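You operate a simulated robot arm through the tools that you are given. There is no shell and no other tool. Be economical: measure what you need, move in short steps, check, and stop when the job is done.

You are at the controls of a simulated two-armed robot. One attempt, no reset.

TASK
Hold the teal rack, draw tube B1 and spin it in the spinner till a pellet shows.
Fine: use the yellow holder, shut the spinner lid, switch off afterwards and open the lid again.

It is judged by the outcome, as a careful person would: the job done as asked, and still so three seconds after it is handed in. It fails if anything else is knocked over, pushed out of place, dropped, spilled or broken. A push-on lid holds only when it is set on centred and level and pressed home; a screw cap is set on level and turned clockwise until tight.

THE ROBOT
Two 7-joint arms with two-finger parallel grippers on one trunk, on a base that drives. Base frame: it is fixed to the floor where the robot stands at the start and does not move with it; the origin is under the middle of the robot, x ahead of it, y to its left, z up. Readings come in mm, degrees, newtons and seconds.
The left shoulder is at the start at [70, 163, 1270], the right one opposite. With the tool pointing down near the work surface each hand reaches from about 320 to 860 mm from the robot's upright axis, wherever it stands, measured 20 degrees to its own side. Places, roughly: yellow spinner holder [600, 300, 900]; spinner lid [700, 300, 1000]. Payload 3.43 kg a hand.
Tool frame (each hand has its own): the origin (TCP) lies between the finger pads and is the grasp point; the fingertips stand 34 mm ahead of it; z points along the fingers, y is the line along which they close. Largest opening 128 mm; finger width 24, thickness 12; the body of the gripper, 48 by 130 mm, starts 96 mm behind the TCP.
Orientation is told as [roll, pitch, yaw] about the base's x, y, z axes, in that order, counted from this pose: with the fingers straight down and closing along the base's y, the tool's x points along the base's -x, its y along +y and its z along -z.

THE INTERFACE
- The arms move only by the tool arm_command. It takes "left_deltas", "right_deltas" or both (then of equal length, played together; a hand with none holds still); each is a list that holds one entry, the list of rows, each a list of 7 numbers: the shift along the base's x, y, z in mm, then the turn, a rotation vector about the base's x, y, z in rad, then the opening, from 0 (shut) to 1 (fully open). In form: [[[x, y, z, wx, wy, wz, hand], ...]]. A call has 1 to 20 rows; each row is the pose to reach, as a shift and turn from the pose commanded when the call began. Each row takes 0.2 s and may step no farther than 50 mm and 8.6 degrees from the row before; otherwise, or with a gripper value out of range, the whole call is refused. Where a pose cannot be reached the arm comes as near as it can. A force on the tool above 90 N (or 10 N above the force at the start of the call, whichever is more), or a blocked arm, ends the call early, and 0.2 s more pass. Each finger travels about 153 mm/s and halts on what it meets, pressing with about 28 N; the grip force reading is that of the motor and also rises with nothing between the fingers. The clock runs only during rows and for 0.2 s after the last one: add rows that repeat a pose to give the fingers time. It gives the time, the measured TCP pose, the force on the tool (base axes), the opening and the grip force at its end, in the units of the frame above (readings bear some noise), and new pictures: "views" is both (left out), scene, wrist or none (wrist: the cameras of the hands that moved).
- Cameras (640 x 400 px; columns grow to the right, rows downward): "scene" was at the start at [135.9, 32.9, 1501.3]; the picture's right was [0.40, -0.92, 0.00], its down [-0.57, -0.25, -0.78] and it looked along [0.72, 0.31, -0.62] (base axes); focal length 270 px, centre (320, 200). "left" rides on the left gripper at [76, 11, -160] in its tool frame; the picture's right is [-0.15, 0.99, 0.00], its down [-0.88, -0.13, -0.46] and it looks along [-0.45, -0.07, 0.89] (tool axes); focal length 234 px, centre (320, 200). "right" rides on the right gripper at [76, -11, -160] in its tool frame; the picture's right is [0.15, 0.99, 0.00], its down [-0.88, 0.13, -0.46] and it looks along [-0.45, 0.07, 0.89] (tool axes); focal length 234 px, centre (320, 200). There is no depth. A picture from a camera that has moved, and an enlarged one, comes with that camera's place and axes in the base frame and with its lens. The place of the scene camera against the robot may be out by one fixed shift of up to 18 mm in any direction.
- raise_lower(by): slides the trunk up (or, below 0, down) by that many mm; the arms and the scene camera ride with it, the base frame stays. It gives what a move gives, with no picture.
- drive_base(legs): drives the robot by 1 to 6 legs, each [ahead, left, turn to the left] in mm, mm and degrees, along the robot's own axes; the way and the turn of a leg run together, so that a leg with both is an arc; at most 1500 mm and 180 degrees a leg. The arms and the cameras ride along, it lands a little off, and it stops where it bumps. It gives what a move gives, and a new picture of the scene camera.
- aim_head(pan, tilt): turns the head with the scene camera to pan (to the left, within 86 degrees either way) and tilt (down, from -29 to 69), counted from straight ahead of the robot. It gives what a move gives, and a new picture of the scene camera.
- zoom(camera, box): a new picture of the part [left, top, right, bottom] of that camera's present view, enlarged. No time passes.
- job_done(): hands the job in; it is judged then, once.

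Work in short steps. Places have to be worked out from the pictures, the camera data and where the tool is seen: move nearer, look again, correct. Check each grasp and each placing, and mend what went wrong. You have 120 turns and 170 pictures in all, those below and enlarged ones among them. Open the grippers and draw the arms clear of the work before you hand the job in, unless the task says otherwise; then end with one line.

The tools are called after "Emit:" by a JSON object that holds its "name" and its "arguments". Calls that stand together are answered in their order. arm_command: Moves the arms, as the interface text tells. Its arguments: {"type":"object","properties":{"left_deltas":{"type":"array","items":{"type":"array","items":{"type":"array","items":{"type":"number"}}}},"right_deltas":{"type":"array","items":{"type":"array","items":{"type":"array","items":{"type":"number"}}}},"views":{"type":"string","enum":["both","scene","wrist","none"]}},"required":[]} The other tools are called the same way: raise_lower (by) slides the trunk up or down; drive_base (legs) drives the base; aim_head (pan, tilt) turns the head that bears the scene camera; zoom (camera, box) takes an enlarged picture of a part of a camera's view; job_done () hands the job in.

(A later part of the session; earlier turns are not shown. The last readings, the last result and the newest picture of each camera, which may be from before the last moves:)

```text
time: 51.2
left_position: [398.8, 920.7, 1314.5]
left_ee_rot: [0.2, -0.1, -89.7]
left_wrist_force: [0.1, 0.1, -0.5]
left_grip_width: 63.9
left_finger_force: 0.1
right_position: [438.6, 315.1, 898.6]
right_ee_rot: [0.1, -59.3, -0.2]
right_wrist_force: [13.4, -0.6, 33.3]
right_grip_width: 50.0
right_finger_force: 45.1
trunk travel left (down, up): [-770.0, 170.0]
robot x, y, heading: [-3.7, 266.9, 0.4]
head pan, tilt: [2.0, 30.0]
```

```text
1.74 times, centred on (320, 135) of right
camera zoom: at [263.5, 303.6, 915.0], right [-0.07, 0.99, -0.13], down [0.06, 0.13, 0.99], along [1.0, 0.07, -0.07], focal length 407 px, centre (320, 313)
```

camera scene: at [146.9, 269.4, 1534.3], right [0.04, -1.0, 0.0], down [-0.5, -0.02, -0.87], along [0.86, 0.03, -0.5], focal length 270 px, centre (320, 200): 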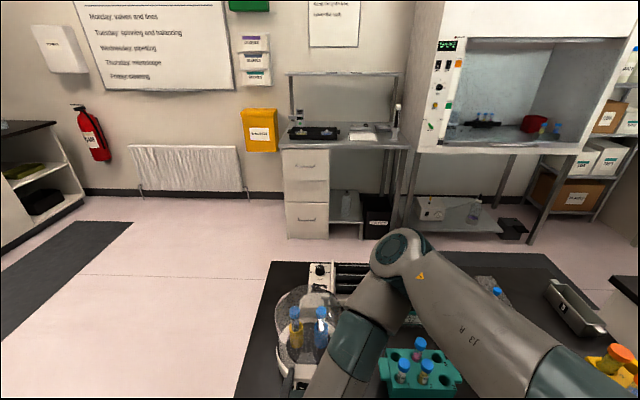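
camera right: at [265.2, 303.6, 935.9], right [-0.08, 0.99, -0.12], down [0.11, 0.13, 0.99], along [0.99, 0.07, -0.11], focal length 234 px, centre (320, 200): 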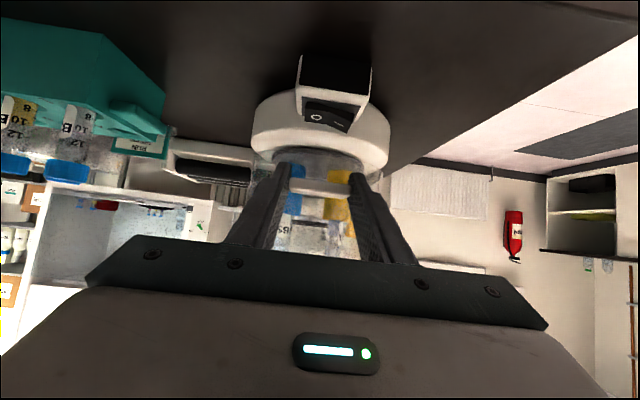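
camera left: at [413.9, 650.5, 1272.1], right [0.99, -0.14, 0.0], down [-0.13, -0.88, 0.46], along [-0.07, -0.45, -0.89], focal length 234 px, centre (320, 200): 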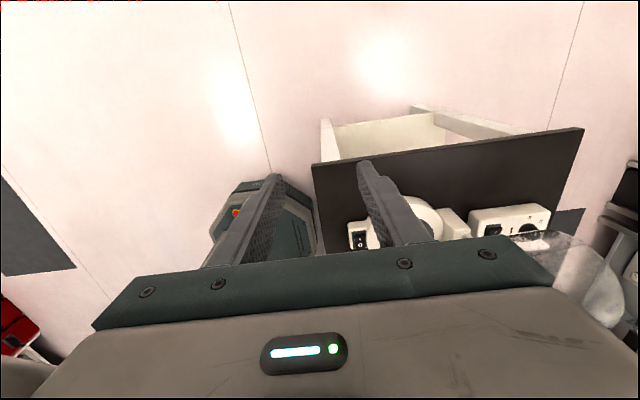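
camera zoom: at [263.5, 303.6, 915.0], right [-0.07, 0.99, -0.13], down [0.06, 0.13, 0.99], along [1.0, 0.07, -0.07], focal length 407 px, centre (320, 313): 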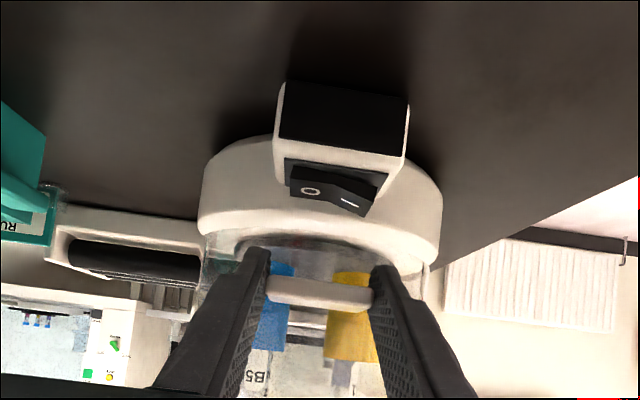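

There is contact at 33 N with the tab at z≈886, so the lid seems seated. I'll open the fingers, back off along their axis and check.

Emit:
{"name": "arm_command", "arguments": {"right_deltas": [[[0, 0, 2, 0, 0, 0, 0.42], [0, 0, 2, 0, 0, 0, 0.5], [0, 0, 2, 0, 0, 0, 0.55], [-17, 0, 12, 0, 0, 0, 0.55], [-35, 0, 22, 0, 0, 0, 0.55], [-52, 0, 32, 0, 0, 0, 0.55], [-60, 0, 60, 0, 0, 0, 0.55], [-60, 0, 100, 0, 0, 0, 0.55]]], "views": "both"}}

Emit:
{"name": "zoom", "arguments": {"camera": "right", "box": [220, 20, 420, 250]}}

Emit:
{"name": "zoom", "arguments": {"camera": "scene", "box": [250, 260, 380, 400]}}

```text
time: 53.0
left_position: [397.8, 921.7, 1312.9]
left_ee_rot: [0.1, -0.1, -89.8]
left_wrist_force: [-0.2, -0.2, -0.4]
left_grip_width: 63.9
left_finger_force: 0.1
right_position: [389.1, 312.6, 999.8]
right_ee_rot: [-0.2, -58.6, 0.1]
right_wrist_force: [0.1, 0.5, -0.1]
right_grip_width: 70.3
right_finger_force: 0.0
right hand out of reach, approached as far as the arm can: row 6, 7, 8
trunk travel left (down, up): [-770.0, 170.0]
robot x, y, heading: [-3.5, 263.9, 0.2]
head pan, tilt: [2.0, 30.0]
camera scene: at [144.8, 270.2, 1534.4], right [0.04, -1.0, 0.0], down [-0.5, -0.02, -0.87], along [0.87, 0.03, -0.5], focal length 270 px, centre (320, 200)
camera right: at [214.5, 300.9, 1017.0], right [-0.08, 0.99, -0.13], down [0.07, 0.13, 0.99], along [0.99, 0.07, -0.08], focal length 234 px, centre (320, 200)
```

scene: 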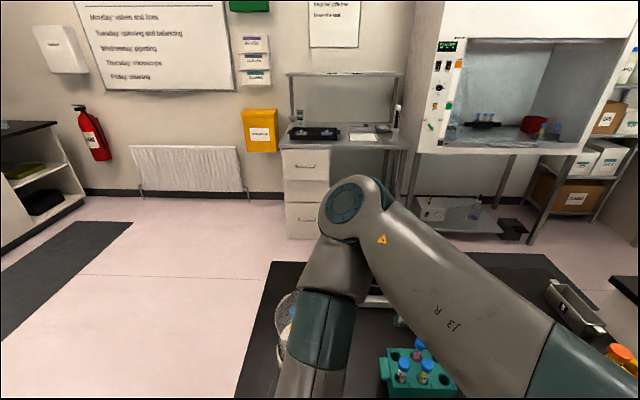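
right: 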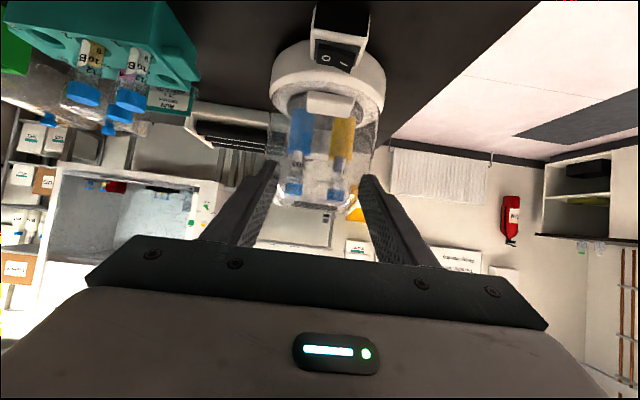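

```text
1.74 times, centred on (320, 135) of right
camera zoom: at [214.5, 300.9, 1017.0], right [-0.08, 0.99, -0.13], down [0.07, 0.13, 0.99], along [0.99, 0.07, -0.08], focal length 407 px, centre (320, 313)
```

zoom: 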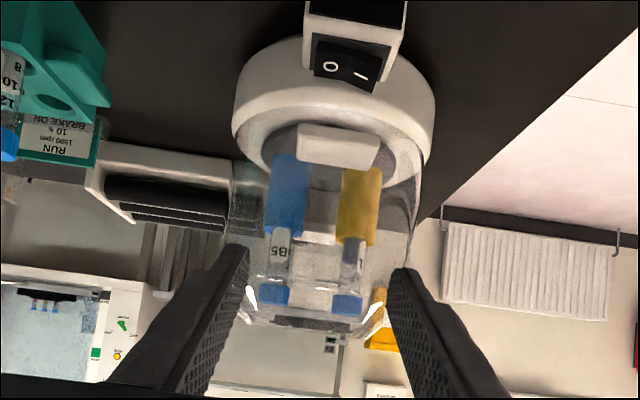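

```text
2.86 times, centred on (315, 330) of scene
camera zoom: at [144.8, 270.2, 1534.4], right [0.04, -1.0, 0.0], down [-0.5, -0.02, -0.87], along [0.87, 0.03, -0.5], focal length 771 px, centre (334, -171)
```

zoom: 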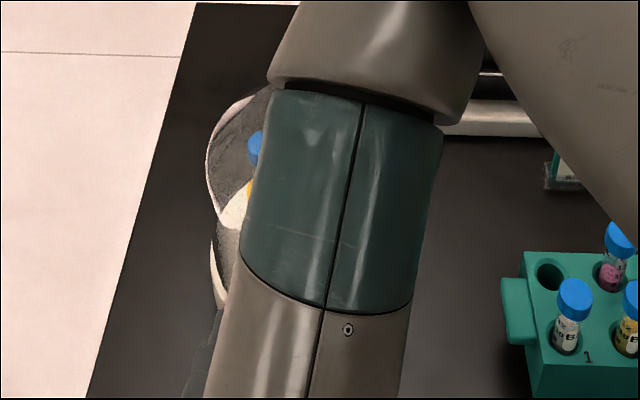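

I'll look closer at the lid's rim against the ring.

Emit:
{"name": "zoom", "arguments": {"camera": "right", "box": [260, 60, 400, 160]}}

```text
4.00 times, centred on (330, 110) of right
camera zoom: at [214.5, 300.9, 1017.0], right [-0.08, 0.99, -0.13], down [0.07, 0.13, 0.99], along [0.99, 0.07, -0.08], focal length 937 px, centre (280, 560)
```

zoom: 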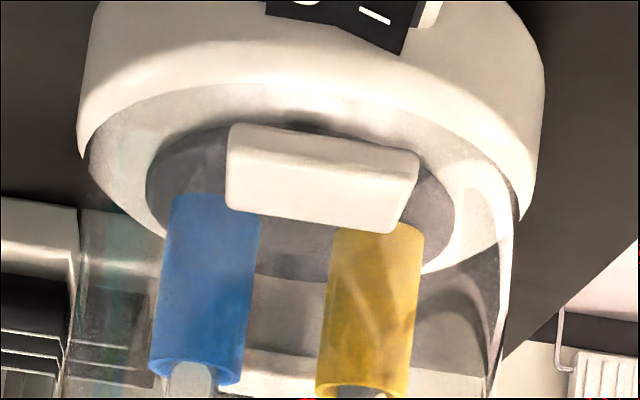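

The lid's rim is seated all round on the ring. The switch's "I" side is at about (442, 325, 852), just in front of and below the tab, so I'll press it with one finger sloping forward. First I drive back 80 mm to give the arm room.

Emit:
{"name": "drive_base", "arguments": {"legs": [[-80, 0, 0]]}}

```text
time: 54.0
left_position: [323.7, 920.8, 1312.9]
left_ee_rot: [0.0, -0.2, -89.7]
left_wrist_force: [0.4, 0.1, -0.9]
left_grip_width: 64.0
left_finger_force: 0.0
right_position: [314.2, 311.2, 996.8]
right_ee_rot: [-0.1, -58.5, 0.1]
right_wrist_force: [-0.2, -0.7, -0.1]
right_grip_width: 70.6
right_finger_force: 0.1
trunk travel left (down, up): [-770.0, 170.0]
robot x, y, heading: [-79.6, 265.9, -0.0]
head pan, tilt: [2.0, 30.0]
camera scene: at [70.8, 269.3, 1534.1], right [0.04, -1.0, 0.0], down [-0.5, -0.02, -0.86], along [0.86, 0.03, -0.5], focal length 270 px, centre (320, 200)
```

scene: 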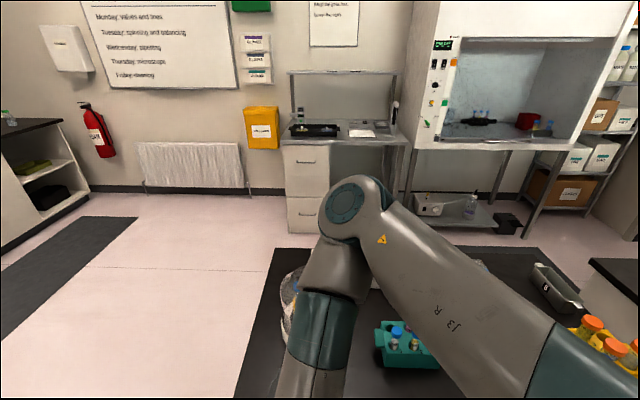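

Now to the approach pose in front of the switch, with the −y finger lined up at y≈326.

Emit:
{"name": "arm_command", "arguments": {"right_deltas": [[[15, 18, -22, 0, -0.01, 0, 0.5], [30, 36, -44, 0, -0.02, 0, 0.5], [45, 53, -66, 0, -0.026, 0, 0.5], [61, 53, -87, 0, -0.026, 0, 0.5], [61, 53, -87, 0, -0.026, 0, 0.5]]], "views": "wrist"}}

Emit:
{"name": "zoom", "arguments": {"camera": "right", "box": [220, 20, 420, 250]}}

```text
time: 55.2
left_position: [321.5, 921.1, 1313.3]
left_ee_rot: [0.0, -0.1, -89.6]
left_wrist_force: [0.1, 0.2, -1.6]
left_grip_width: 64.0
left_finger_force: 0.1
right_position: [372.4, 363.9, 911.5]
right_ee_rot: [-0.2, -60.1, 0.0]
right_wrist_force: [-0.3, 0.6, -0.5]
right_grip_width: 63.9
right_finger_force: 0.0
trunk travel left (down, up): [-770.0, 170.0]
robot x, y, heading: [-79.3, 264.4, 0.3]
head pan, tilt: [2.0, 30.0]
camera right: at [197.9, 352.5, 924.7], right [-0.07, 0.99, -0.13], down [0.04, 0.13, 0.99], along [1.0, 0.07, -0.05], focal length 234 px, centre (320, 200)
```

right: 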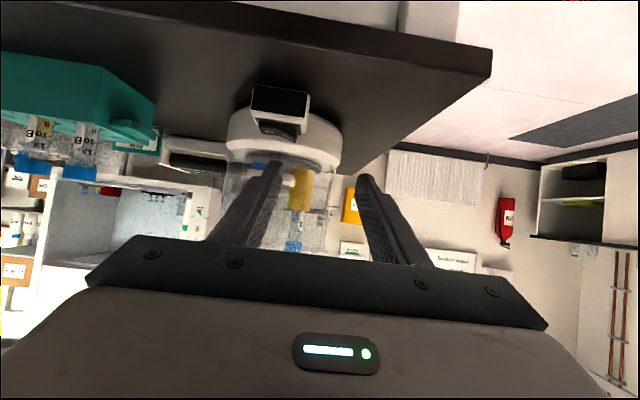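

```text
1.74 times, centred on (320, 135) of right
camera zoom: at [197.9, 352.5, 924.7], right [-0.07, 0.99, -0.13], down [0.04, 0.13, 0.99], along [1.0, 0.07, -0.05], focal length 407 px, centre (320, 313)
```

zoom: 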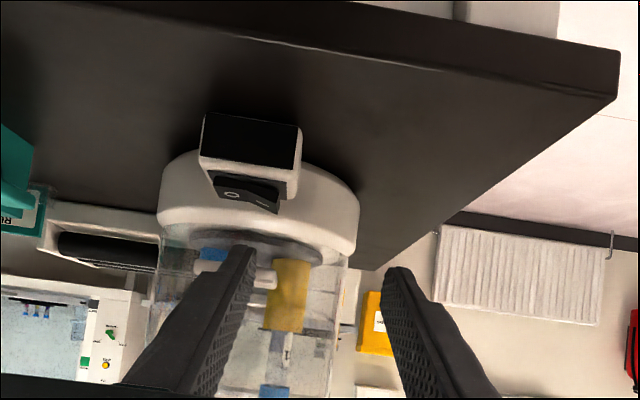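

The "I" end of the rocker is at about (436, 328) and sits raised. I'll slide the finger over it just below the tab, then press down in small steps.

Emit:
{"name": "arm_command", "arguments": {"right_deltas": [[[3, 1, -8, 0, 0, 0, 0.5], [20, 1, -18, 0, 0, 0, 0.5], [38, 1, -27, 0, 0, 0, 0.5], [38, 1, -30, 0, 0, 0, 0.5], [38, 1, -33, 0, 0, 0, 0.5], [38, 1, -33, 0, 0, 0, 0.5]]], "views": "wrist"}}

Emit:
{"name": "zoom", "arguments": {"camera": "right", "box": [210, 60, 350, 220]}}

```text
time: 56.6
left_position: [323.4, 920.5, 1314.4]
left_ee_rot: [0.0, -0.1, -89.7]
left_wrist_force: [-0.1, 0.0, 0.2]
left_grip_width: 64.0
left_finger_force: 0.0
right_position: [412.1, 365.5, 878.1]
right_ee_rot: [-0.1, -60.0, 0.0]
right_wrist_force: [0.6, -0.5, 0.2]
right_grip_width: 64.3
right_finger_force: 0.0
trunk travel left (down, up): [-770.0, 170.0]
robot x, y, heading: [-79.7, 266.2, 0.4]
head pan, tilt: [2.0, 30.0]
camera right: at [236.6, 353.9, 891.8], right [-0.07, 0.99, -0.13], down [0.04, 0.13, 0.99], along [1.0, 0.07, -0.05], focal length 234 px, centre (320, 200)
```

right: 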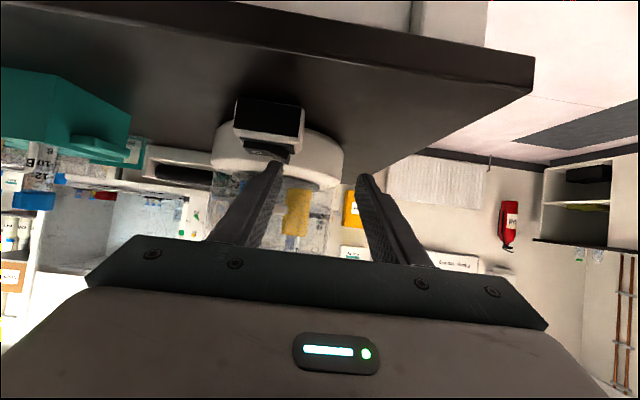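

```text
2.50 times, centred on (280, 140) of right
camera zoom: at [236.6, 353.9, 891.8], right [-0.07, 0.99, -0.13], down [0.04, 0.13, 0.99], along [1.0, 0.07, -0.05], focal length 585 px, centre (420, 350)
```

zoom: 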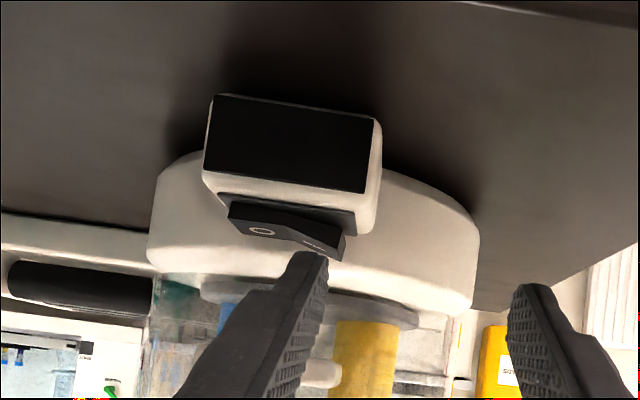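

The fingertip is just above the rocker's I half. I'll shift 5 mm toward its end and press.

Emit:
{"name": "arm_command", "arguments": {"right_deltas": [[[0, 5, 0, 0, 0, 0, 0.5], [0, 5, -3, 0, 0, 0, 0.5], [0, 5, -6, 0, 0, 0, 0.5], [0, 5, -9, 0, 0, 0, 0.5], [0, 5, -9, 0, 0, 0, 0.5]]], "views": "wrist"}}

Emit:
{"name": "zoom", "arguments": {"camera": "right", "box": [210, 60, 350, 220]}}

```text
time: 57.9
left_position: [322.3, 920.2, 1313.2]
left_ee_rot: [0.0, -0.1, -89.7]
left_wrist_force: [-0.1, -0.7, 0.2]
left_grip_width: 63.8
left_finger_force: 0.2
right_position: [411.6, 370.2, 869.5]
right_ee_rot: [-0.1, -60.1, 0.1]
right_wrist_force: [0.0, 0.5, -0.6]
right_grip_width: 64.1
right_finger_force: 0.1
trunk travel left (down, up): [-770.0, 170.0]
robot x, y, heading: [-78.8, 264.5, 0.2]
head pan, tilt: [2.0, 30.0]
camera right: at [236.5, 359.1, 883.1], right [-0.07, 0.99, -0.13], down [0.04, 0.13, 0.99], along [1.0, 0.07, -0.05], focal length 234 px, centre (320, 200)
```

right: 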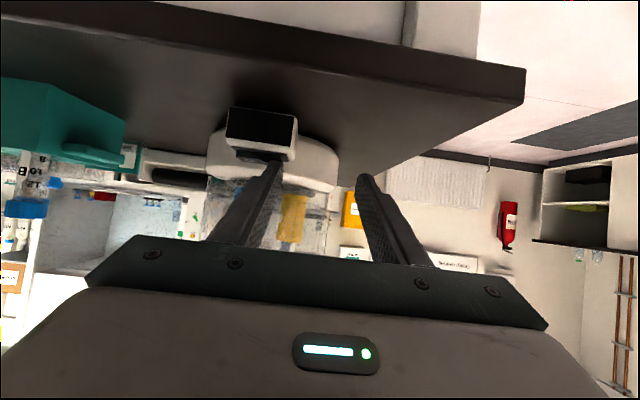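

```text
2.50 times, centred on (280, 140) of right
camera zoom: at [236.5, 359.1, 883.1], right [-0.07, 0.99, -0.13], down [0.04, 0.13, 0.99], along [1.0, 0.07, -0.05], focal length 585 px, centre (420, 350)
```

zoom: 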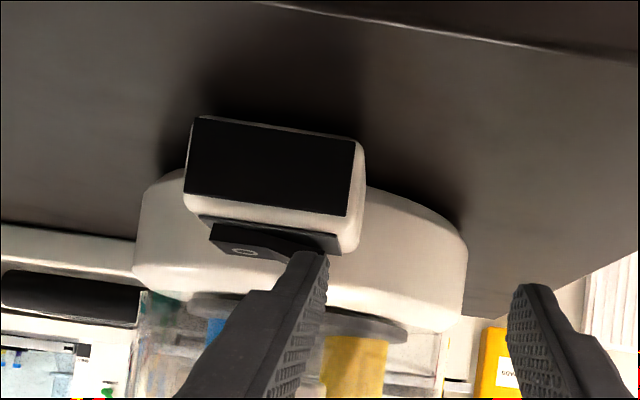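

No contact force yet. Continuing down in small steps.

Emit:
{"name": "arm_command", "arguments": {"right_deltas": [[[0, 0, -3, 0, 0, 0, 0.5], [0, 0, -6, 0, 0, 0, 0.5], [0, 0, -8, 0, 0, 0, 0.5], [0, 0, -8, 0, 0, 0, 0.5]]], "views": "wrist"}}

Emit:
{"name": "zoom", "arguments": {"camera": "right", "box": [210, 60, 350, 220]}}

```text
time: 58.9
left_position: [320.2, 921.5, 1313.1]
left_ee_rot: [0.2, -0.1, -89.7]
left_wrist_force: [-0.2, -0.1, 0.7]
left_grip_width: 63.7
left_finger_force: 0.0
right_position: [411.4, 369.7, 862.6]
right_ee_rot: [-0.1, -60.3, 0.1]
right_wrist_force: [-0.2, 0.1, 12.6]
right_grip_width: 64.1
right_finger_force: 0.4
trunk travel left (down, up): [-770.0, 170.0]
robot x, y, heading: [-76.6, 264.2, 0.1]
head pan, tilt: [2.0, 30.0]
camera right: at [236.3, 358.9, 875.9], right [-0.07, 0.99, -0.13], down [0.04, 0.13, 0.99], along [1.0, 0.07, -0.05], focal length 234 px, centre (320, 200)
```

right: 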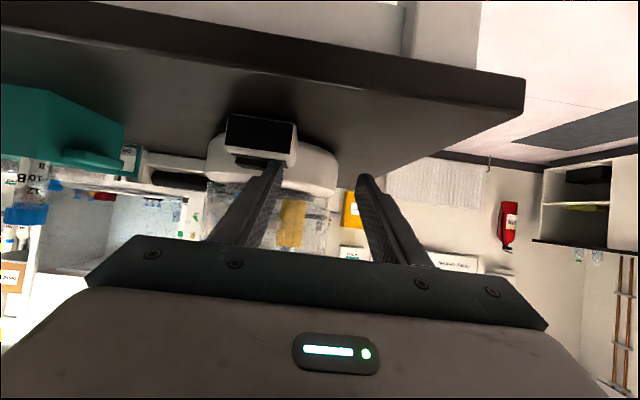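

```text
2.50 times, centred on (280, 140) of right
camera zoom: at [236.3, 358.9, 875.9], right [-0.07, 0.99, -0.13], down [0.04, 0.13, 0.99], along [1.0, 0.07, -0.05], focal length 585 px, centre (420, 350)
```

zoom: 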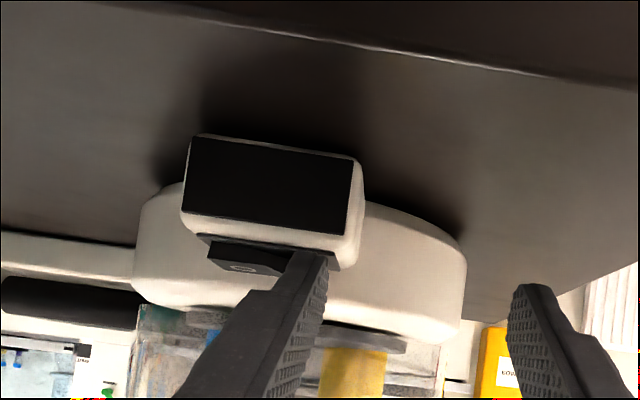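

Contact at 12.6 N. Pressing 5 mm further to flip it.

Emit:
{"name": "arm_command", "arguments": {"right_deltas": [[[0, 0, -2, 0, 0, 0, 0.5], [0, 0, -4, 0, 0, 0, 0.5], [0, 0, -5, 0, 0, 0, 0.5], [0, 0, -5, 0, 0, 0, 0.5]]], "views": "wrist"}}

Emit:
{"name": "zoom", "arguments": {"camera": "right", "box": [210, 60, 350, 220]}}

```text
time: 59.9
left_position: [315.7, 920.3, 1315.9]
left_ee_rot: [0.3, -0.1, -89.8]
left_wrist_force: [-0.7, 0.7, 0.3]
left_grip_width: 64.2
left_finger_force: 0.1
right_position: [410.9, 369.5, 863.8]
right_ee_rot: [-0.2, -61.1, 0.0]
right_wrist_force: [1.4, 1.7, 55.4]
right_grip_width: 63.1
right_finger_force: 0.1
trunk travel left (down, up): [-770.0, 170.0]
robot x, y, heading: [-78.5, 266.4, 0.3]
head pan, tilt: [2.0, 30.0]
camera right: at [235.8, 358.8, 873.1], right [-0.07, 0.99, -0.13], down [0.03, 0.13, 0.99], along [1.0, 0.06, -0.04], focal length 234 px, centre (320, 200)
```

right: 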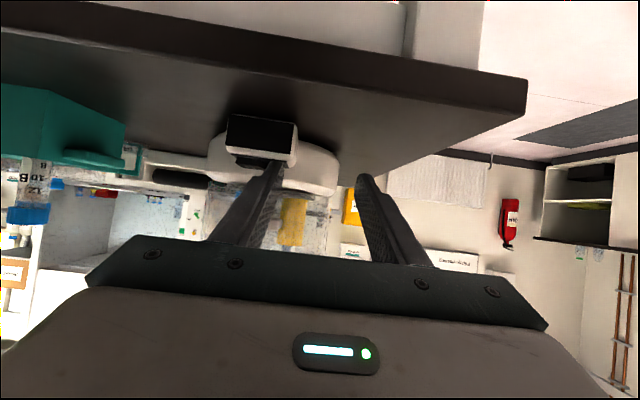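

```text
2.50 times, centred on (280, 140) of right
camera zoom: at [235.8, 358.8, 873.1], right [-0.07, 0.99, -0.13], down [0.03, 0.13, 0.99], along [1.0, 0.06, -0.04], focal length 585 px, centre (420, 350)
```

zoom: 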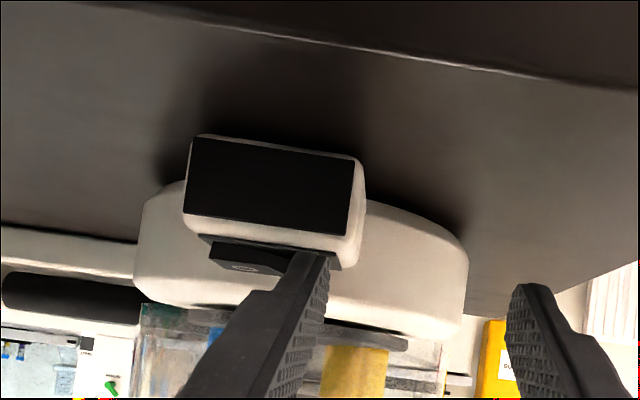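

55 N and no visible spin. I'll lift off and look at the rocker's state.

Emit:
{"name": "arm_command", "arguments": {"right_deltas": [[[0, 0, 6, 0, 0, 0, 0.5], [-3, 0, 12, 0, 0, 0, 0.5], [-20, 0, 22, 0, 0, 0, 0.5], [-40, 0, 40, 0, 0, 0, 0.5], [-45, 0, 80, 0, 0, 0, 0.5], [-45, 0, 100, 0, 0, 0, 0.5]]], "views": "wrist"}}

Emit:
{"name": "zoom", "arguments": {"camera": "right", "box": [220, 20, 360, 200]}}

```text
time: 61.2
left_position: [321.7, 920.0, 1313.3]
left_ee_rot: [0.0, -0.2, -89.6]
left_wrist_force: [-0.2, -0.3, -0.3]
left_grip_width: 64.0
left_finger_force: 0.2
right_position: [366.4, 371.0, 957.1]
right_ee_rot: [-0.1, -60.0, -0.1]
right_wrist_force: [0.6, -0.9, 0.2]
right_grip_width: 63.9
right_finger_force: 0.1
trunk travel left (down, up): [-770.0, 170.0]
robot x, y, heading: [-79.2, 265.6, -0.0]
head pan, tilt: [2.0, 30.0]
camera right: at [191.0, 359.2, 970.0], right [-0.07, 0.99, -0.13], down [0.05, 0.13, 0.99], along [1.0, 0.07, -0.05], focal length 234 px, centre (320, 200)
```

right: 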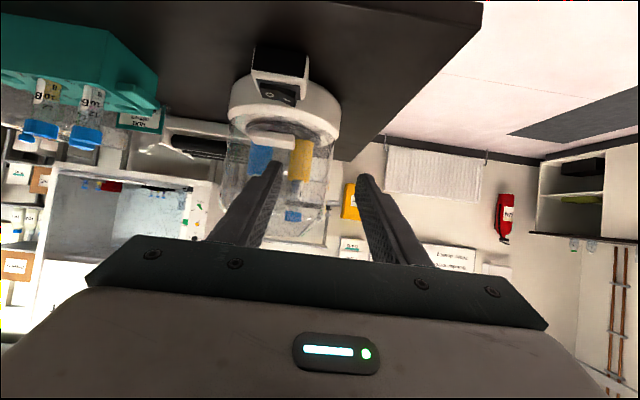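

```text
2.22 times, centred on (290, 110) of right
camera zoom: at [191.0, 359.2, 970.0], right [-0.07, 0.99, -0.13], down [0.05, 0.13, 0.99], along [1.0, 0.07, -0.05], focal length 520 px, centre (387, 400)
```

zoom: 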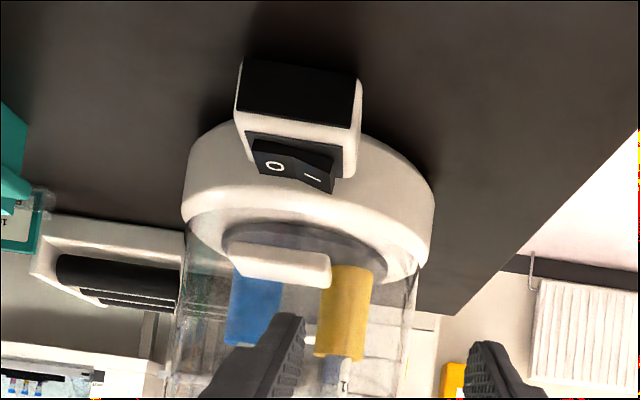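

The rocker hasn't moved; I was pressing the bezel in front of it. The I pad is nearer x≈450, so I'll go in flatter (70°) and about 10 mm further, then press.

Emit:
{"name": "arm_command", "arguments": {"right_deltas": [[[4, -2, -34, 0, -0.087, 0, 0.5], [11, -5, -68, 0, -0.1745, 0, 0.5], [30, -5, -75, 0, -0.1745, 0, 0.5], [48.6, -5, -81.4, 0, -0.1745, 0, 0.5], [48.6, -5, -84, 0, -0.1745, 0, 0.5], [48.6, -5, -87, 0, -0.1745, 0, 0.5], [48.6, -5, -87, 0, -0.1745, 0, 0.5]]], "views": "wrist"}}

Emit:
{"name": "zoom", "arguments": {"camera": "right", "box": [210, 60, 350, 220]}}

```text
time: 62.9
left_position: [322.2, 920.8, 1313.3]
left_ee_rot: [0.0, -0.1, -89.7]
left_wrist_force: [0.2, 0.5, -0.4]
left_grip_width: 64.0
left_finger_force: 0.1
right_position: [416.0, 365.3, 870.9]
right_ee_rot: [0.0, -70.0, 0.0]
right_wrist_force: [-0.4, 0.2, -0.3]
right_grip_width: 64.0
right_finger_force: 0.0
trunk travel left (down, up): [-770.0, 170.0]
robot x, y, heading: [-79.4, 264.8, 0.2]
head pan, tilt: [2.0, 30.0]
camera right: at [240.0, 353.7, 852.1], right [-0.05, 0.99, -0.14], down [-0.13, 0.13, 0.98], along [0.99, 0.07, 0.12], focal length 234 px, centre (320, 200)
```

right: 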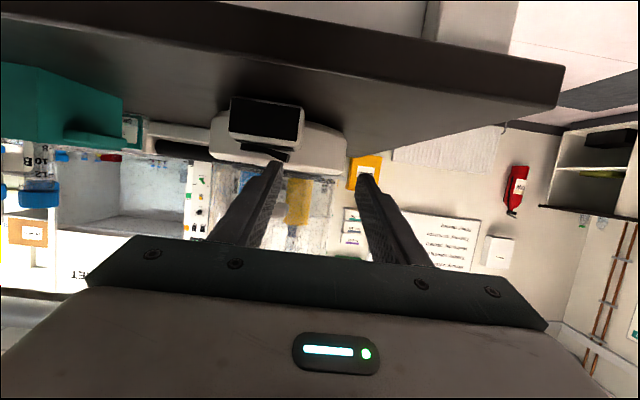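

```text
2.50 times, centred on (280, 140) of right
camera zoom: at [240.0, 353.7, 852.1], right [-0.05, 0.99, -0.14], down [-0.13, 0.13, 0.98], along [0.99, 0.07, 0.12], focal length 585 px, centre (420, 350)
```

zoom: 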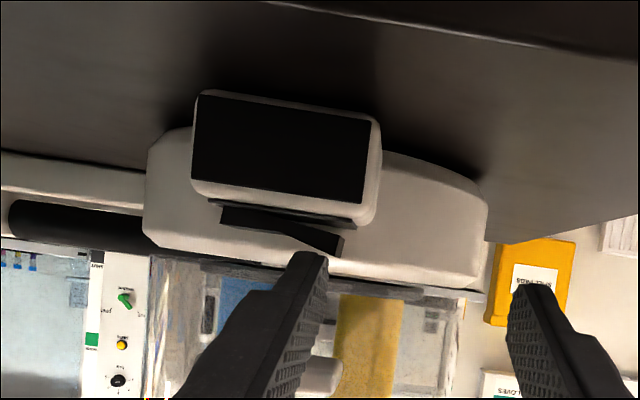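

The finger is right over the I end. Shifting 4 mm outward and pressing down in steps.

Emit:
{"name": "arm_command", "arguments": {"right_deltas": [[[0, 4, 0, 0, 0, 0, 0.5], [0, 4, -3, 0, 0, 0, 0.5], [0, 4, -6, 0, 0, 0, 0.5], [0, 4, -9, 0, 0, 0, 0.5], [0, 4, -12, 0, 0, 0, 0.5], [0, 4, -12, 0, 0, 0, 0.5]]], "views": "wrist"}}

Emit:
{"name": "zoom", "arguments": {"camera": "right", "box": [210, 60, 350, 220]}}

```text
time: 64.2
left_position: [318.6, 920.6, 1313.5]
left_ee_rot: [0.3, -0.2, -89.7]
left_wrist_force: [0.1, 0.3, 0.1]
left_grip_width: 64.0
left_finger_force: 0.1
right_position: [412.2, 369.7, 857.8]
right_ee_rot: [0.0, -70.2, 0.1]
right_wrist_force: [-15.4, 3.8, 11.6]
right_grip_width: 62.6
right_finger_force: 0.0
trunk travel left (down, up): [-770.0, 170.0]
robot x, y, heading: [-78.8, 266.6, 0.7]
head pan, tilt: [2.0, 30.0]
camera right: at [237.5, 358.4, 841.0], right [-0.05, 0.99, -0.14], down [-0.13, 0.13, 0.98], along [0.99, 0.07, 0.12], focal length 234 px, centre (320, 200)
```

right: 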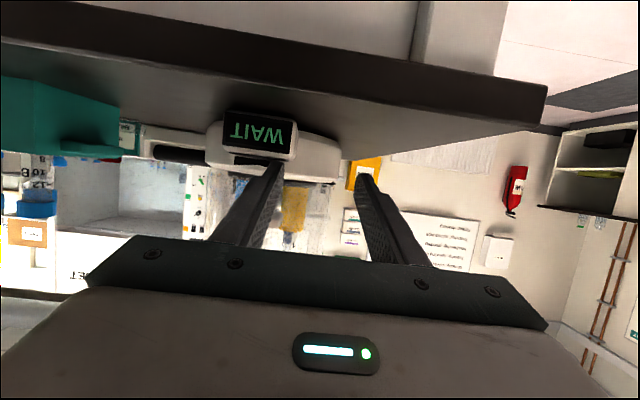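

```text
2.50 times, centred on (280, 140) of right
camera zoom: at [237.5, 358.4, 841.0], right [-0.05, 0.99, -0.14], down [-0.13, 0.13, 0.98], along [0.99, 0.07, 0.12], focal length 585 px, centre (420, 350)
```

zoom: 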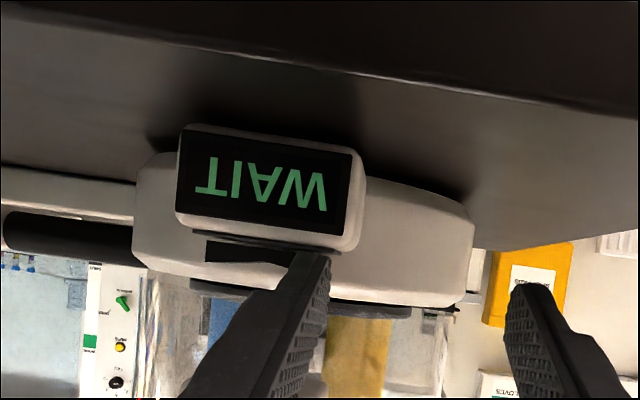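

The display now reads "WAIT", so it has switched on. I'll back off along the finger axis and watch.

Emit:
{"name": "arm_command", "arguments": {"right_deltas": [[[-2, 0, 5, 0, 0, 0, 0.5], [-25, 0, 10, 0, 0, 0, 0.5], [-45, 0, 25, 0, 0, 0, 0.5], [-48, 0, 60, 0, 0, 0, 0.5], [-48, 0, 60, 0, 0, 0, 0.5]]], "views": "wrist"}}

Emit:
{"name": "zoom", "arguments": {"camera": "right", "box": [210, 40, 370, 240]}}

```text
time: 65.5
left_position: [320.6, 920.2, 1314.1]
left_ee_rot: [0.0, -0.2, -89.6]
left_wrist_force: [-0.5, 0.1, 0.1]
left_grip_width: 64.1
left_finger_force: 0.0
right_position: [384.8, 367.5, 914.5]
right_ee_rot: [-0.1, -69.9, 0.1]
right_wrist_force: [-0.3, 0.3, 0.9]
right_grip_width: 64.1
right_finger_force: 0.1
right hand out of reach, approached as far as the arm can: row 3, 4, 5
trunk travel left (down, up): [-770.0, 170.0]
robot x, y, heading: [-79.7, 263.1, 0.2]
head pan, tilt: [2.0, 30.0]
camera right: at [210.1, 356.2, 898.4], right [-0.05, 0.99, -0.14], down [-0.13, 0.13, 0.98], along [0.99, 0.07, 0.12], focal length 234 px, centre (320, 200)
```

right: 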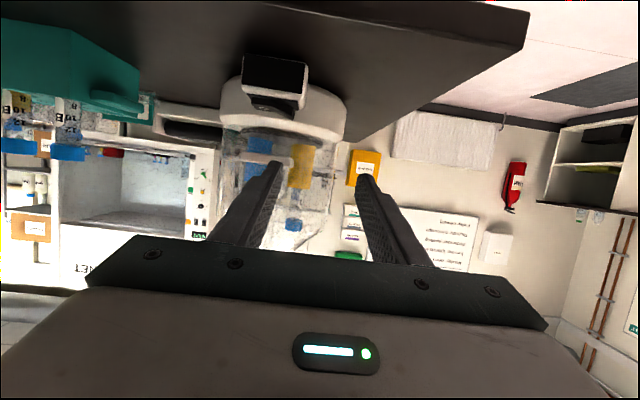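

```text
2.00 times, centred on (290, 140) of right
camera zoom: at [210.1, 356.2, 898.4], right [-0.05, 0.99, -0.14], down [-0.13, 0.13, 0.98], along [0.99, 0.07, 0.12], focal length 468 px, centre (380, 320)
```

zoom: 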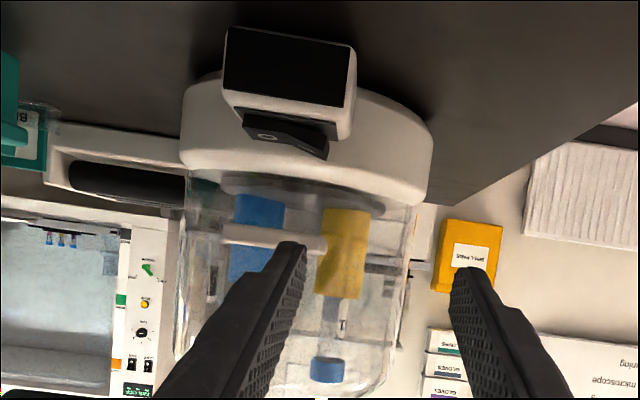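

The display went blank and the rocker's I side is up again, so it didn't latch. I'll press it again, deeper.

Emit:
{"name": "arm_command", "arguments": {"right_deltas": [[[2, 2, -30, 0, 0, 0, 0.5], [17, 2, -37, 0, 0, 0, 0.5], [31, 2, -43, 0, 0, 0, 0.5], [31, 2, -48, 0, 0, 0, 0.5], [31, 2, -53, 0, 0, 0, 0.5], [31, 2, -57, 0, 0, 0, 0.5], [31, 2, -61, 0, 0, 0, 0.5], [31, 2, -65, 0, 0, 0, 0.5], [31, 2, -65, 0, 0, 0, 0.5]]], "views": "wrist"}}

Emit:
{"name": "zoom", "arguments": {"camera": "right", "box": [210, 60, 350, 220]}}

```text
time: 67.5
left_position: [313.2, 922.0, 1316.7]
left_ee_rot: [0.3, -0.1, -89.7]
left_wrist_force: [0.2, -0.8, -0.2]
left_grip_width: 63.9
left_finger_force: 0.2
right_position: [412.2, 370.1, 859.9]
right_ee_rot: [-0.2, -71.2, 0.0]
right_wrist_force: [-19.2, 2.1, 62.6]
right_grip_width: 62.6
right_finger_force: 0.1
trunk travel left (down, up): [-770.0, 170.0]
robot x, y, heading: [-80.5, 261.9, 0.2]
head pan, tilt: [2.0, 30.0]
camera right: at [238.5, 359.0, 837.2], right [-0.05, 0.99, -0.14], down [-0.15, 0.13, 0.98], along [0.99, 0.07, 0.14], focal length 234 px, centre (320, 200)
```

right: 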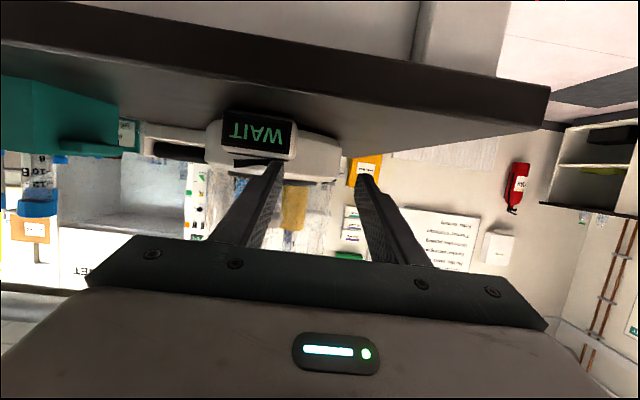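

```text
2.50 times, centred on (280, 140) of right
camera zoom: at [238.5, 359.0, 837.2], right [-0.05, 0.99, -0.14], down [-0.15, 0.13, 0.98], along [0.99, 0.07, 0.14], focal length 585 px, centre (420, 350)
```

zoom: 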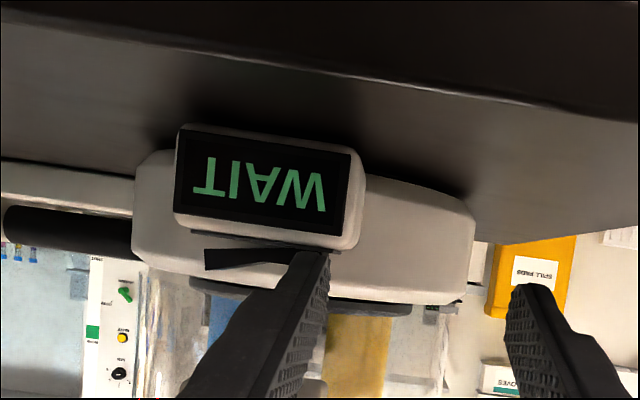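

Fully pressed and reading WAIT. I'll hold it there a few seconds, slightly lighter, and see how the display changes.

Emit:
{"name": "arm_command", "arguments": {"right_deltas": [[[0, 0, 4, 0, 0, 0, 0.5], [0, 0, 4, 0, 0, 0, 0.5], [0, 0, 4, 0, 0, 0, 0.5], [0, 0, 4, 0, 0, 0, 0.5], [0, 0, 4, 0, 0, 0, 0.5], [0, 0, 4, 0, 0, 0, 0.5], [0, 0, 4, 0, 0, 0, 0.5], [0, 0, 4, 0, 0, 0, 0.5], [0, 0, 4, 0, 0, 0, 0.5], [0, 0, 4, 0, 0, 0, 0.5]]], "views": "wrist"}}

Emit:
{"name": "zoom", "arguments": {"camera": "right", "box": [210, 60, 350, 220]}}

```text
time: 69.7
left_position: [314.8, 920.4, 1315.8]
left_ee_rot: [0.3, -0.1, -89.8]
left_wrist_force: [0.8, 0.0, -0.2]
left_grip_width: 64.0
left_finger_force: 0.0
right_position: [413.4, 369.6, 858.5]
right_ee_rot: [-0.3, -70.7, 0.1]
right_wrist_force: [-13.0, 6.2, 48.3]
right_grip_width: 61.1
right_finger_force: 0.1
trunk travel left (down, up): [-770.0, 170.0]
robot x, y, heading: [-75.2, 265.9, 0.5]
head pan, tilt: [2.0, 30.0]
camera right: at [238.5, 358.3, 839.0], right [-0.05, 0.99, -0.14], down [-0.14, 0.13, 0.98], along [0.99, 0.06, 0.13], focal length 234 px, centre (320, 200)
```

right: 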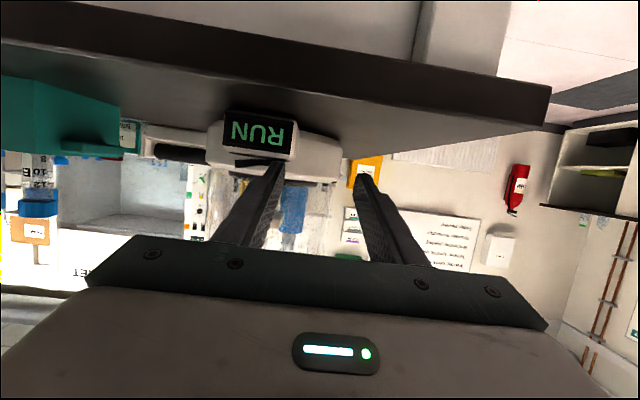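

```text
2.50 times, centred on (280, 140) of right
camera zoom: at [238.5, 358.3, 839.0], right [-0.05, 0.99, -0.14], down [-0.14, 0.13, 0.98], along [0.99, 0.06, 0.13], focal length 585 px, centre (420, 350)
```

zoom: 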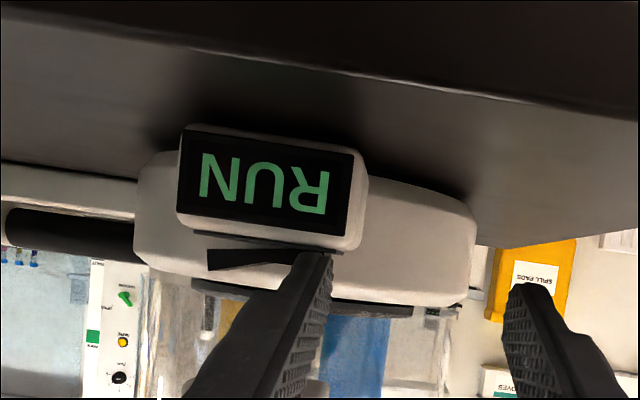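

It says RUN and the rotor has turned. I'll keep the finger still and let it run more than 10 s.

Emit:
{"name": "arm_command", "arguments": {"right_deltas": [[[0, 0, 0, 0, 0, 0, 0.5], [0, 0, 0, 0, 0, 0, 0.5], [0, 0, 0, 0, 0, 0, 0.5], [0, 0, 0, 0, 0, 0, 0.5], [0, 0, 0, 0, 0, 0, 0.5], [0, 0, 0, 0, 0, 0, 0.5], [0, 0, 0, 0, 0, 0, 0.5], [0, 0, 0, 0, 0, 0, 0.5], [0, 0, 0, 0, 0, 0, 0.5], [0, 0, 0, 0, 0, 0, 0.5], [0, 0, 0, 0, 0, 0, 0.5], [0, 0, 0, 0, 0, 0, 0.5], [0, 0, 0, 0, 0, 0, 0.5], [0, 0, 0, 0, 0, 0, 0.5], [0, 0, 0, 0, 0, 0, 0.5], [0, 0, 0, 0, 0, 0, 0.5], [0, 0, 0, 0, 0, 0, 0.5], [0, 0, 0, 0, 0, 0, 0.5], [0, 0, 0, 0, 0, 0, 0.5], [0, 0, 0, 0, 0, 0, 0.5]]], "views": "none"}}

Emit:
{"name": "arm_command", "arguments": {"right_deltas": [[[0, 0, 0, 0, 0, 0, 0.5], [0, 0, 0, 0, 0, 0, 0.5], [0, 0, 0, 0, 0, 0, 0.5], [0, 0, 0, 0, 0, 0, 0.5], [0, 0, 0, 0, 0, 0, 0.5], [0, 0, 0, 0, 0, 0, 0.5], [0, 0, 0, 0, 0, 0, 0.5], [0, 0, 0, 0, 0, 0, 0.5], [0, 0, 0, 0, 0, 0, 0.5], [0, 0, 0, 0, 0, 0, 0.5], [0, 0, 0, 0, 0, 0, 0.5], [0, 0, 0, 0, 0, 0, 0.5], [0, 0, 0, 0, 0, 0, 0.5], [0, 0, 0, 0, 0, 0, 0.5], [0, 0, 0, 0, 0, 0, 0.5], [0, 0, 0, 0, 0, 0, 0.5], [0, 0, 0, 0, 0, 0, 0.5], [0, 0, 0, 0, 0, 0, 0.5], [0, 0, 0, 0, 0, 0, 0.5], [0, 0, 0, 0, 0, 0, 0.5]]], "views": "wrist"}}

```text
time: 73.8
left_position: [316.8, 921.6, 1314.9]
left_ee_rot: [0.3, -0.1, -89.7]
left_wrist_force: [0.7, 0.8, 0.4]
left_grip_width: 64.2
left_finger_force: 0.0
right_position: [413.7, 369.4, 858.8]
right_ee_rot: [-0.4, -70.7, 0.1]
right_wrist_force: [-12.9, 4.8, 49.1]
right_grip_width: 61.1
right_finger_force: 0.0
trunk travel left (down, up): [-770.0, 170.0]
robot x, y, heading: [-81.5, 264.1, 0.4]
head pan, tilt: [2.0, 30.0]
```

```text
time: 78.0
left_position: [315.5, 920.8, 1315.9]
left_ee_rot: [0.3, -0.1, -89.7]
left_wrist_force: [-0.6, -0.6, 0.2]
left_grip_width: 63.9
left_finger_force: 0.0
right_position: [413.3, 369.0, 857.9]
right_ee_rot: [-0.3, -70.7, 0.2]
right_wrist_force: [-12.3, 4.8, 48.4]
right_grip_width: 60.9
right_finger_force: 0.0
trunk travel left (down, up): [-770.0, 170.0]
robot x, y, heading: [-80.1, 267.9, 0.3]
head pan, tilt: [2.0, 30.0]
camera right: at [238.5, 358.3, 839.0], right [-0.05, 0.99, -0.14], down [-0.14, 0.13, 0.98], along [0.99, 0.06, 0.13], focal length 234 px, centre (320, 200)
```

right: 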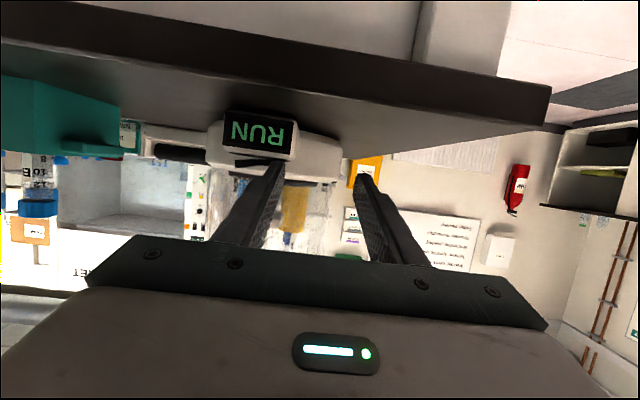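

Still RUN after about 10 s. Waiting another 4 s.

Emit:
{"name": "arm_command", "arguments": {"right_deltas": [[[0, 0, 0, 0, 0, 0, 0.5], [0, 0, 0, 0, 0, 0, 0.5], [0, 0, 0, 0, 0, 0, 0.5], [0, 0, 0, 0, 0, 0, 0.5], [0, 0, 0, 0, 0, 0, 0.5], [0, 0, 0, 0, 0, 0, 0.5], [0, 0, 0, 0, 0, 0, 0.5], [0, 0, 0, 0, 0, 0, 0.5], [0, 0, 0, 0, 0, 0, 0.5], [0, 0, 0, 0, 0, 0, 0.5], [0, 0, 0, 0, 0, 0, 0.5], [0, 0, 0, 0, 0, 0, 0.5], [0, 0, 0, 0, 0, 0, 0.5], [0, 0, 0, 0, 0, 0, 0.5], [0, 0, 0, 0, 0, 0, 0.5], [0, 0, 0, 0, 0, 0, 0.5], [0, 0, 0, 0, 0, 0, 0.5], [0, 0, 0, 0, 0, 0, 0.5], [0, 0, 0, 0, 0, 0, 0.5], [0, 0, 0, 0, 0, 0, 0.5]]], "views": "wrist"}}

Emit:
{"name": "zoom", "arguments": {"camera": "right", "box": [210, 80, 350, 260]}}

```text
time: 82.2
left_position: [315.4, 920.7, 1316.3]
left_ee_rot: [0.3, -0.2, -89.7]
left_wrist_force: [1.4, 0.3, 0.1]
left_grip_width: 63.7
left_finger_force: 0.0
right_position: [413.9, 369.8, 858.0]
right_ee_rot: [-0.3, -70.7, 0.0]
right_wrist_force: [-12.4, 5.6, 48.7]
right_grip_width: 60.9
right_finger_force: 0.0
trunk travel left (down, up): [-770.0, 170.0]
robot x, y, heading: [-78.6, 264.0, 0.3]
head pan, tilt: [2.0, 30.0]
camera right: at [238.5, 358.3, 839.0], right [-0.05, 0.99, -0.14], down [-0.14, 0.13, 0.98], along [0.99, 0.06, 0.13], focal length 234 px, centre (320, 200)
```

right: 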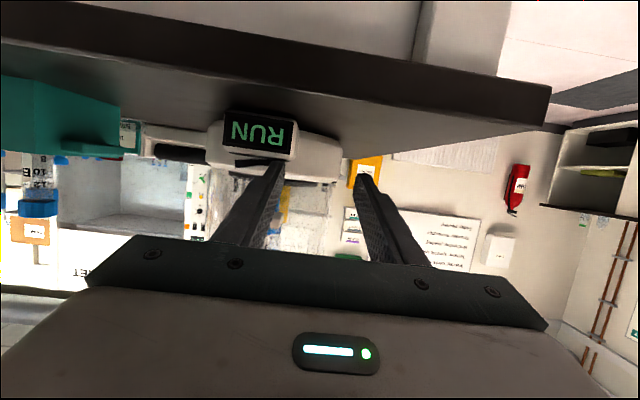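

```text
2.22 times, centred on (280, 170) of right
camera zoom: at [238.5, 358.3, 839.0], right [-0.05, 0.99, -0.14], down [-0.14, 0.13, 0.98], along [0.99, 0.06, 0.13], focal length 520 px, centre (409, 267)
```

zoom: 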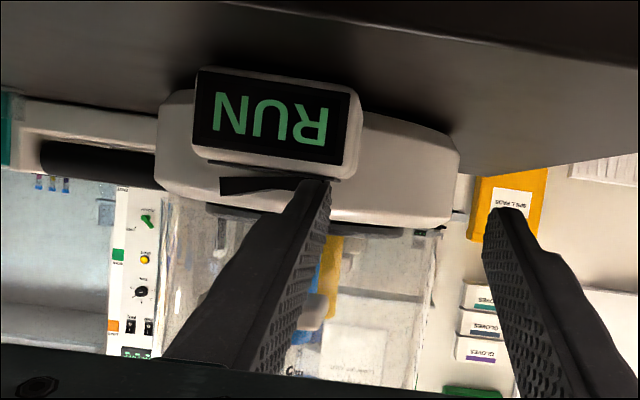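

Around 13 s of RUN. I'll now ease the finger off, gently up and back, and see whether the switch stays on.

Emit:
{"name": "arm_command", "arguments": {"right_deltas": [[[0, 0, 3, 0, 0, 0, 0.5], [0, 0, 6, 0, 0, 0, 0.5], [0, 0, 9, 0, 0, 0, 0.5], [-6, 0, 11, 0, 0, 0, 0.5], [-15, 0, 14, 0, 0, 0, 0.5], [-28, 0, 20, 0, 0, 0, 0.5], [-28, 0, 45, 0, 0, 0, 0.5], [-28, 0, 60, 0, 0, 0, 0.5]]], "views": "wrist"}}

Emit:
{"name": "zoom", "arguments": {"camera": "right", "box": [210, 40, 370, 240]}}

```text
time: 84.0
left_position: [320.9, 920.0, 1313.2]
left_ee_rot: [0.0, -0.1, -89.7]
left_wrist_force: [0.2, -0.3, 0.1]
left_grip_width: 64.1
left_finger_force: 0.0
right_position: [388.3, 370.5, 914.4]
right_ee_rot: [-0.2, -70.0, 0.2]
right_wrist_force: [-0.1, -0.8, -0.2]
right_grip_width: 63.9
right_finger_force: 0.0
trunk travel left (down, up): [-770.0, 170.0]
robot x, y, heading: [-79.1, 267.7, 0.2]
head pan, tilt: [2.0, 30.0]
camera right: at [213.0, 358.1, 897.1], right [-0.05, 0.99, -0.14], down [-0.13, 0.13, 0.98], along [0.99, 0.07, 0.12], focal length 234 px, centre (320, 200)
```

right: 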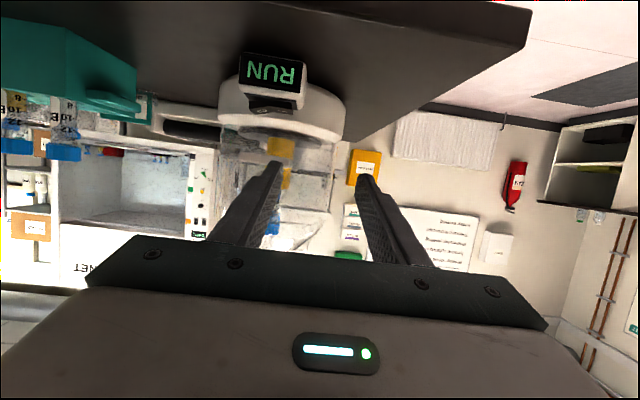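

```text
2.00 times, centred on (290, 140) of right
camera zoom: at [213.0, 358.1, 897.1], right [-0.05, 0.99, -0.14], down [-0.13, 0.13, 0.98], along [0.99, 0.07, 0.12], focal length 468 px, centre (380, 320)
```

zoom: 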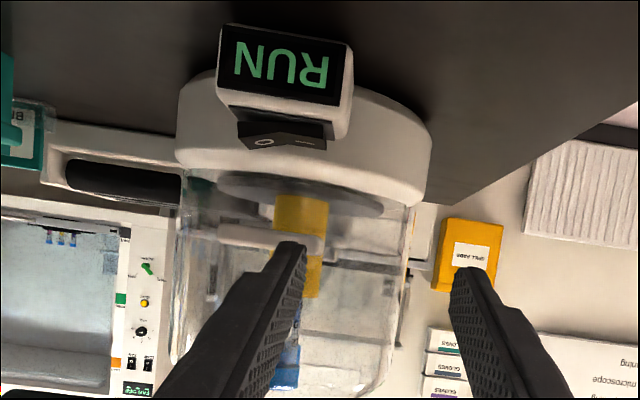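

It latched on, with about 15 s of RUN so far. Now I switch off by pressing the O end (y≈298) the same way.

Emit:
{"name": "arm_command", "arguments": {"right_deltas": [[[0, -17, -15, 0, 0, 0, 0.5], [2, -34, -30, 0, 0, 0, 0.5], [15, -34, -36, 0, 0, 0, 0.5], [28, -34, -42, 0, 0, 0, 0.5], [28, -34, -47, 0, 0, 0, 0.5], [28, -34, -52, 0, 0, 0, 0.5], [28, -34, -56, 0, 0, 0, 0.5], [28, -34, -60, 0, 0, 0, 0.5], [28, -34, -63, 0, 0, 0, 0.5], [28, -34, -63, 0, 0, 0, 0.5]]], "views": "wrist"}}

Emit:
{"name": "zoom", "arguments": {"camera": "right", "box": [210, 60, 370, 240]}}

```text
time: 86.3
left_position: [316.7, 920.6, 1313.3]
left_ee_rot: [0.2, 0.0, -89.7]
left_wrist_force: [0.7, 0.3, 0.4]
left_grip_width: 63.9
left_finger_force: 0.1
right_position: [418.9, 338.1, 865.8]
right_ee_rot: [0.0, -72.5, -0.3]
right_wrist_force: [-15.3, -2.9, 44.0]
right_grip_width: 65.2
right_finger_force: 1.0
trunk travel left (down, up): [-770.0, 170.0]
robot x, y, heading: [-79.6, 267.2, 0.2]
head pan, tilt: [2.0, 30.0]
stopped in row 10 (right hand): the force on the tool passed its limit (the readings are from after the stop); the commanded pose is now the measured one
camera right: at [245.1, 326.1, 840.0], right [-0.04, 0.99, -0.14], down [-0.17, 0.13, 0.98], along [0.98, 0.06, 0.16], focal length 234 px, centre (320, 200)
```

right: 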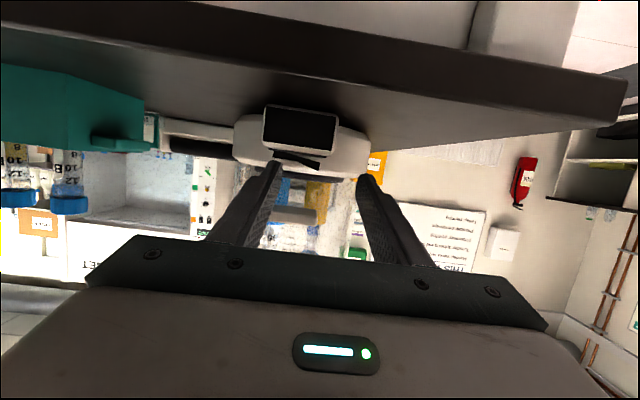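

```text
2.22 times, centred on (290, 150) of right
camera zoom: at [245.1, 326.1, 840.0], right [-0.04, 0.99, -0.14], down [-0.17, 0.13, 0.98], along [0.98, 0.06, 0.16], focal length 520 px, centre (387, 311)
```

zoom: 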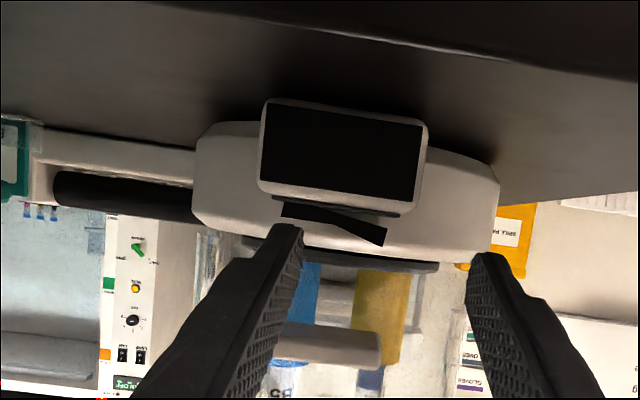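

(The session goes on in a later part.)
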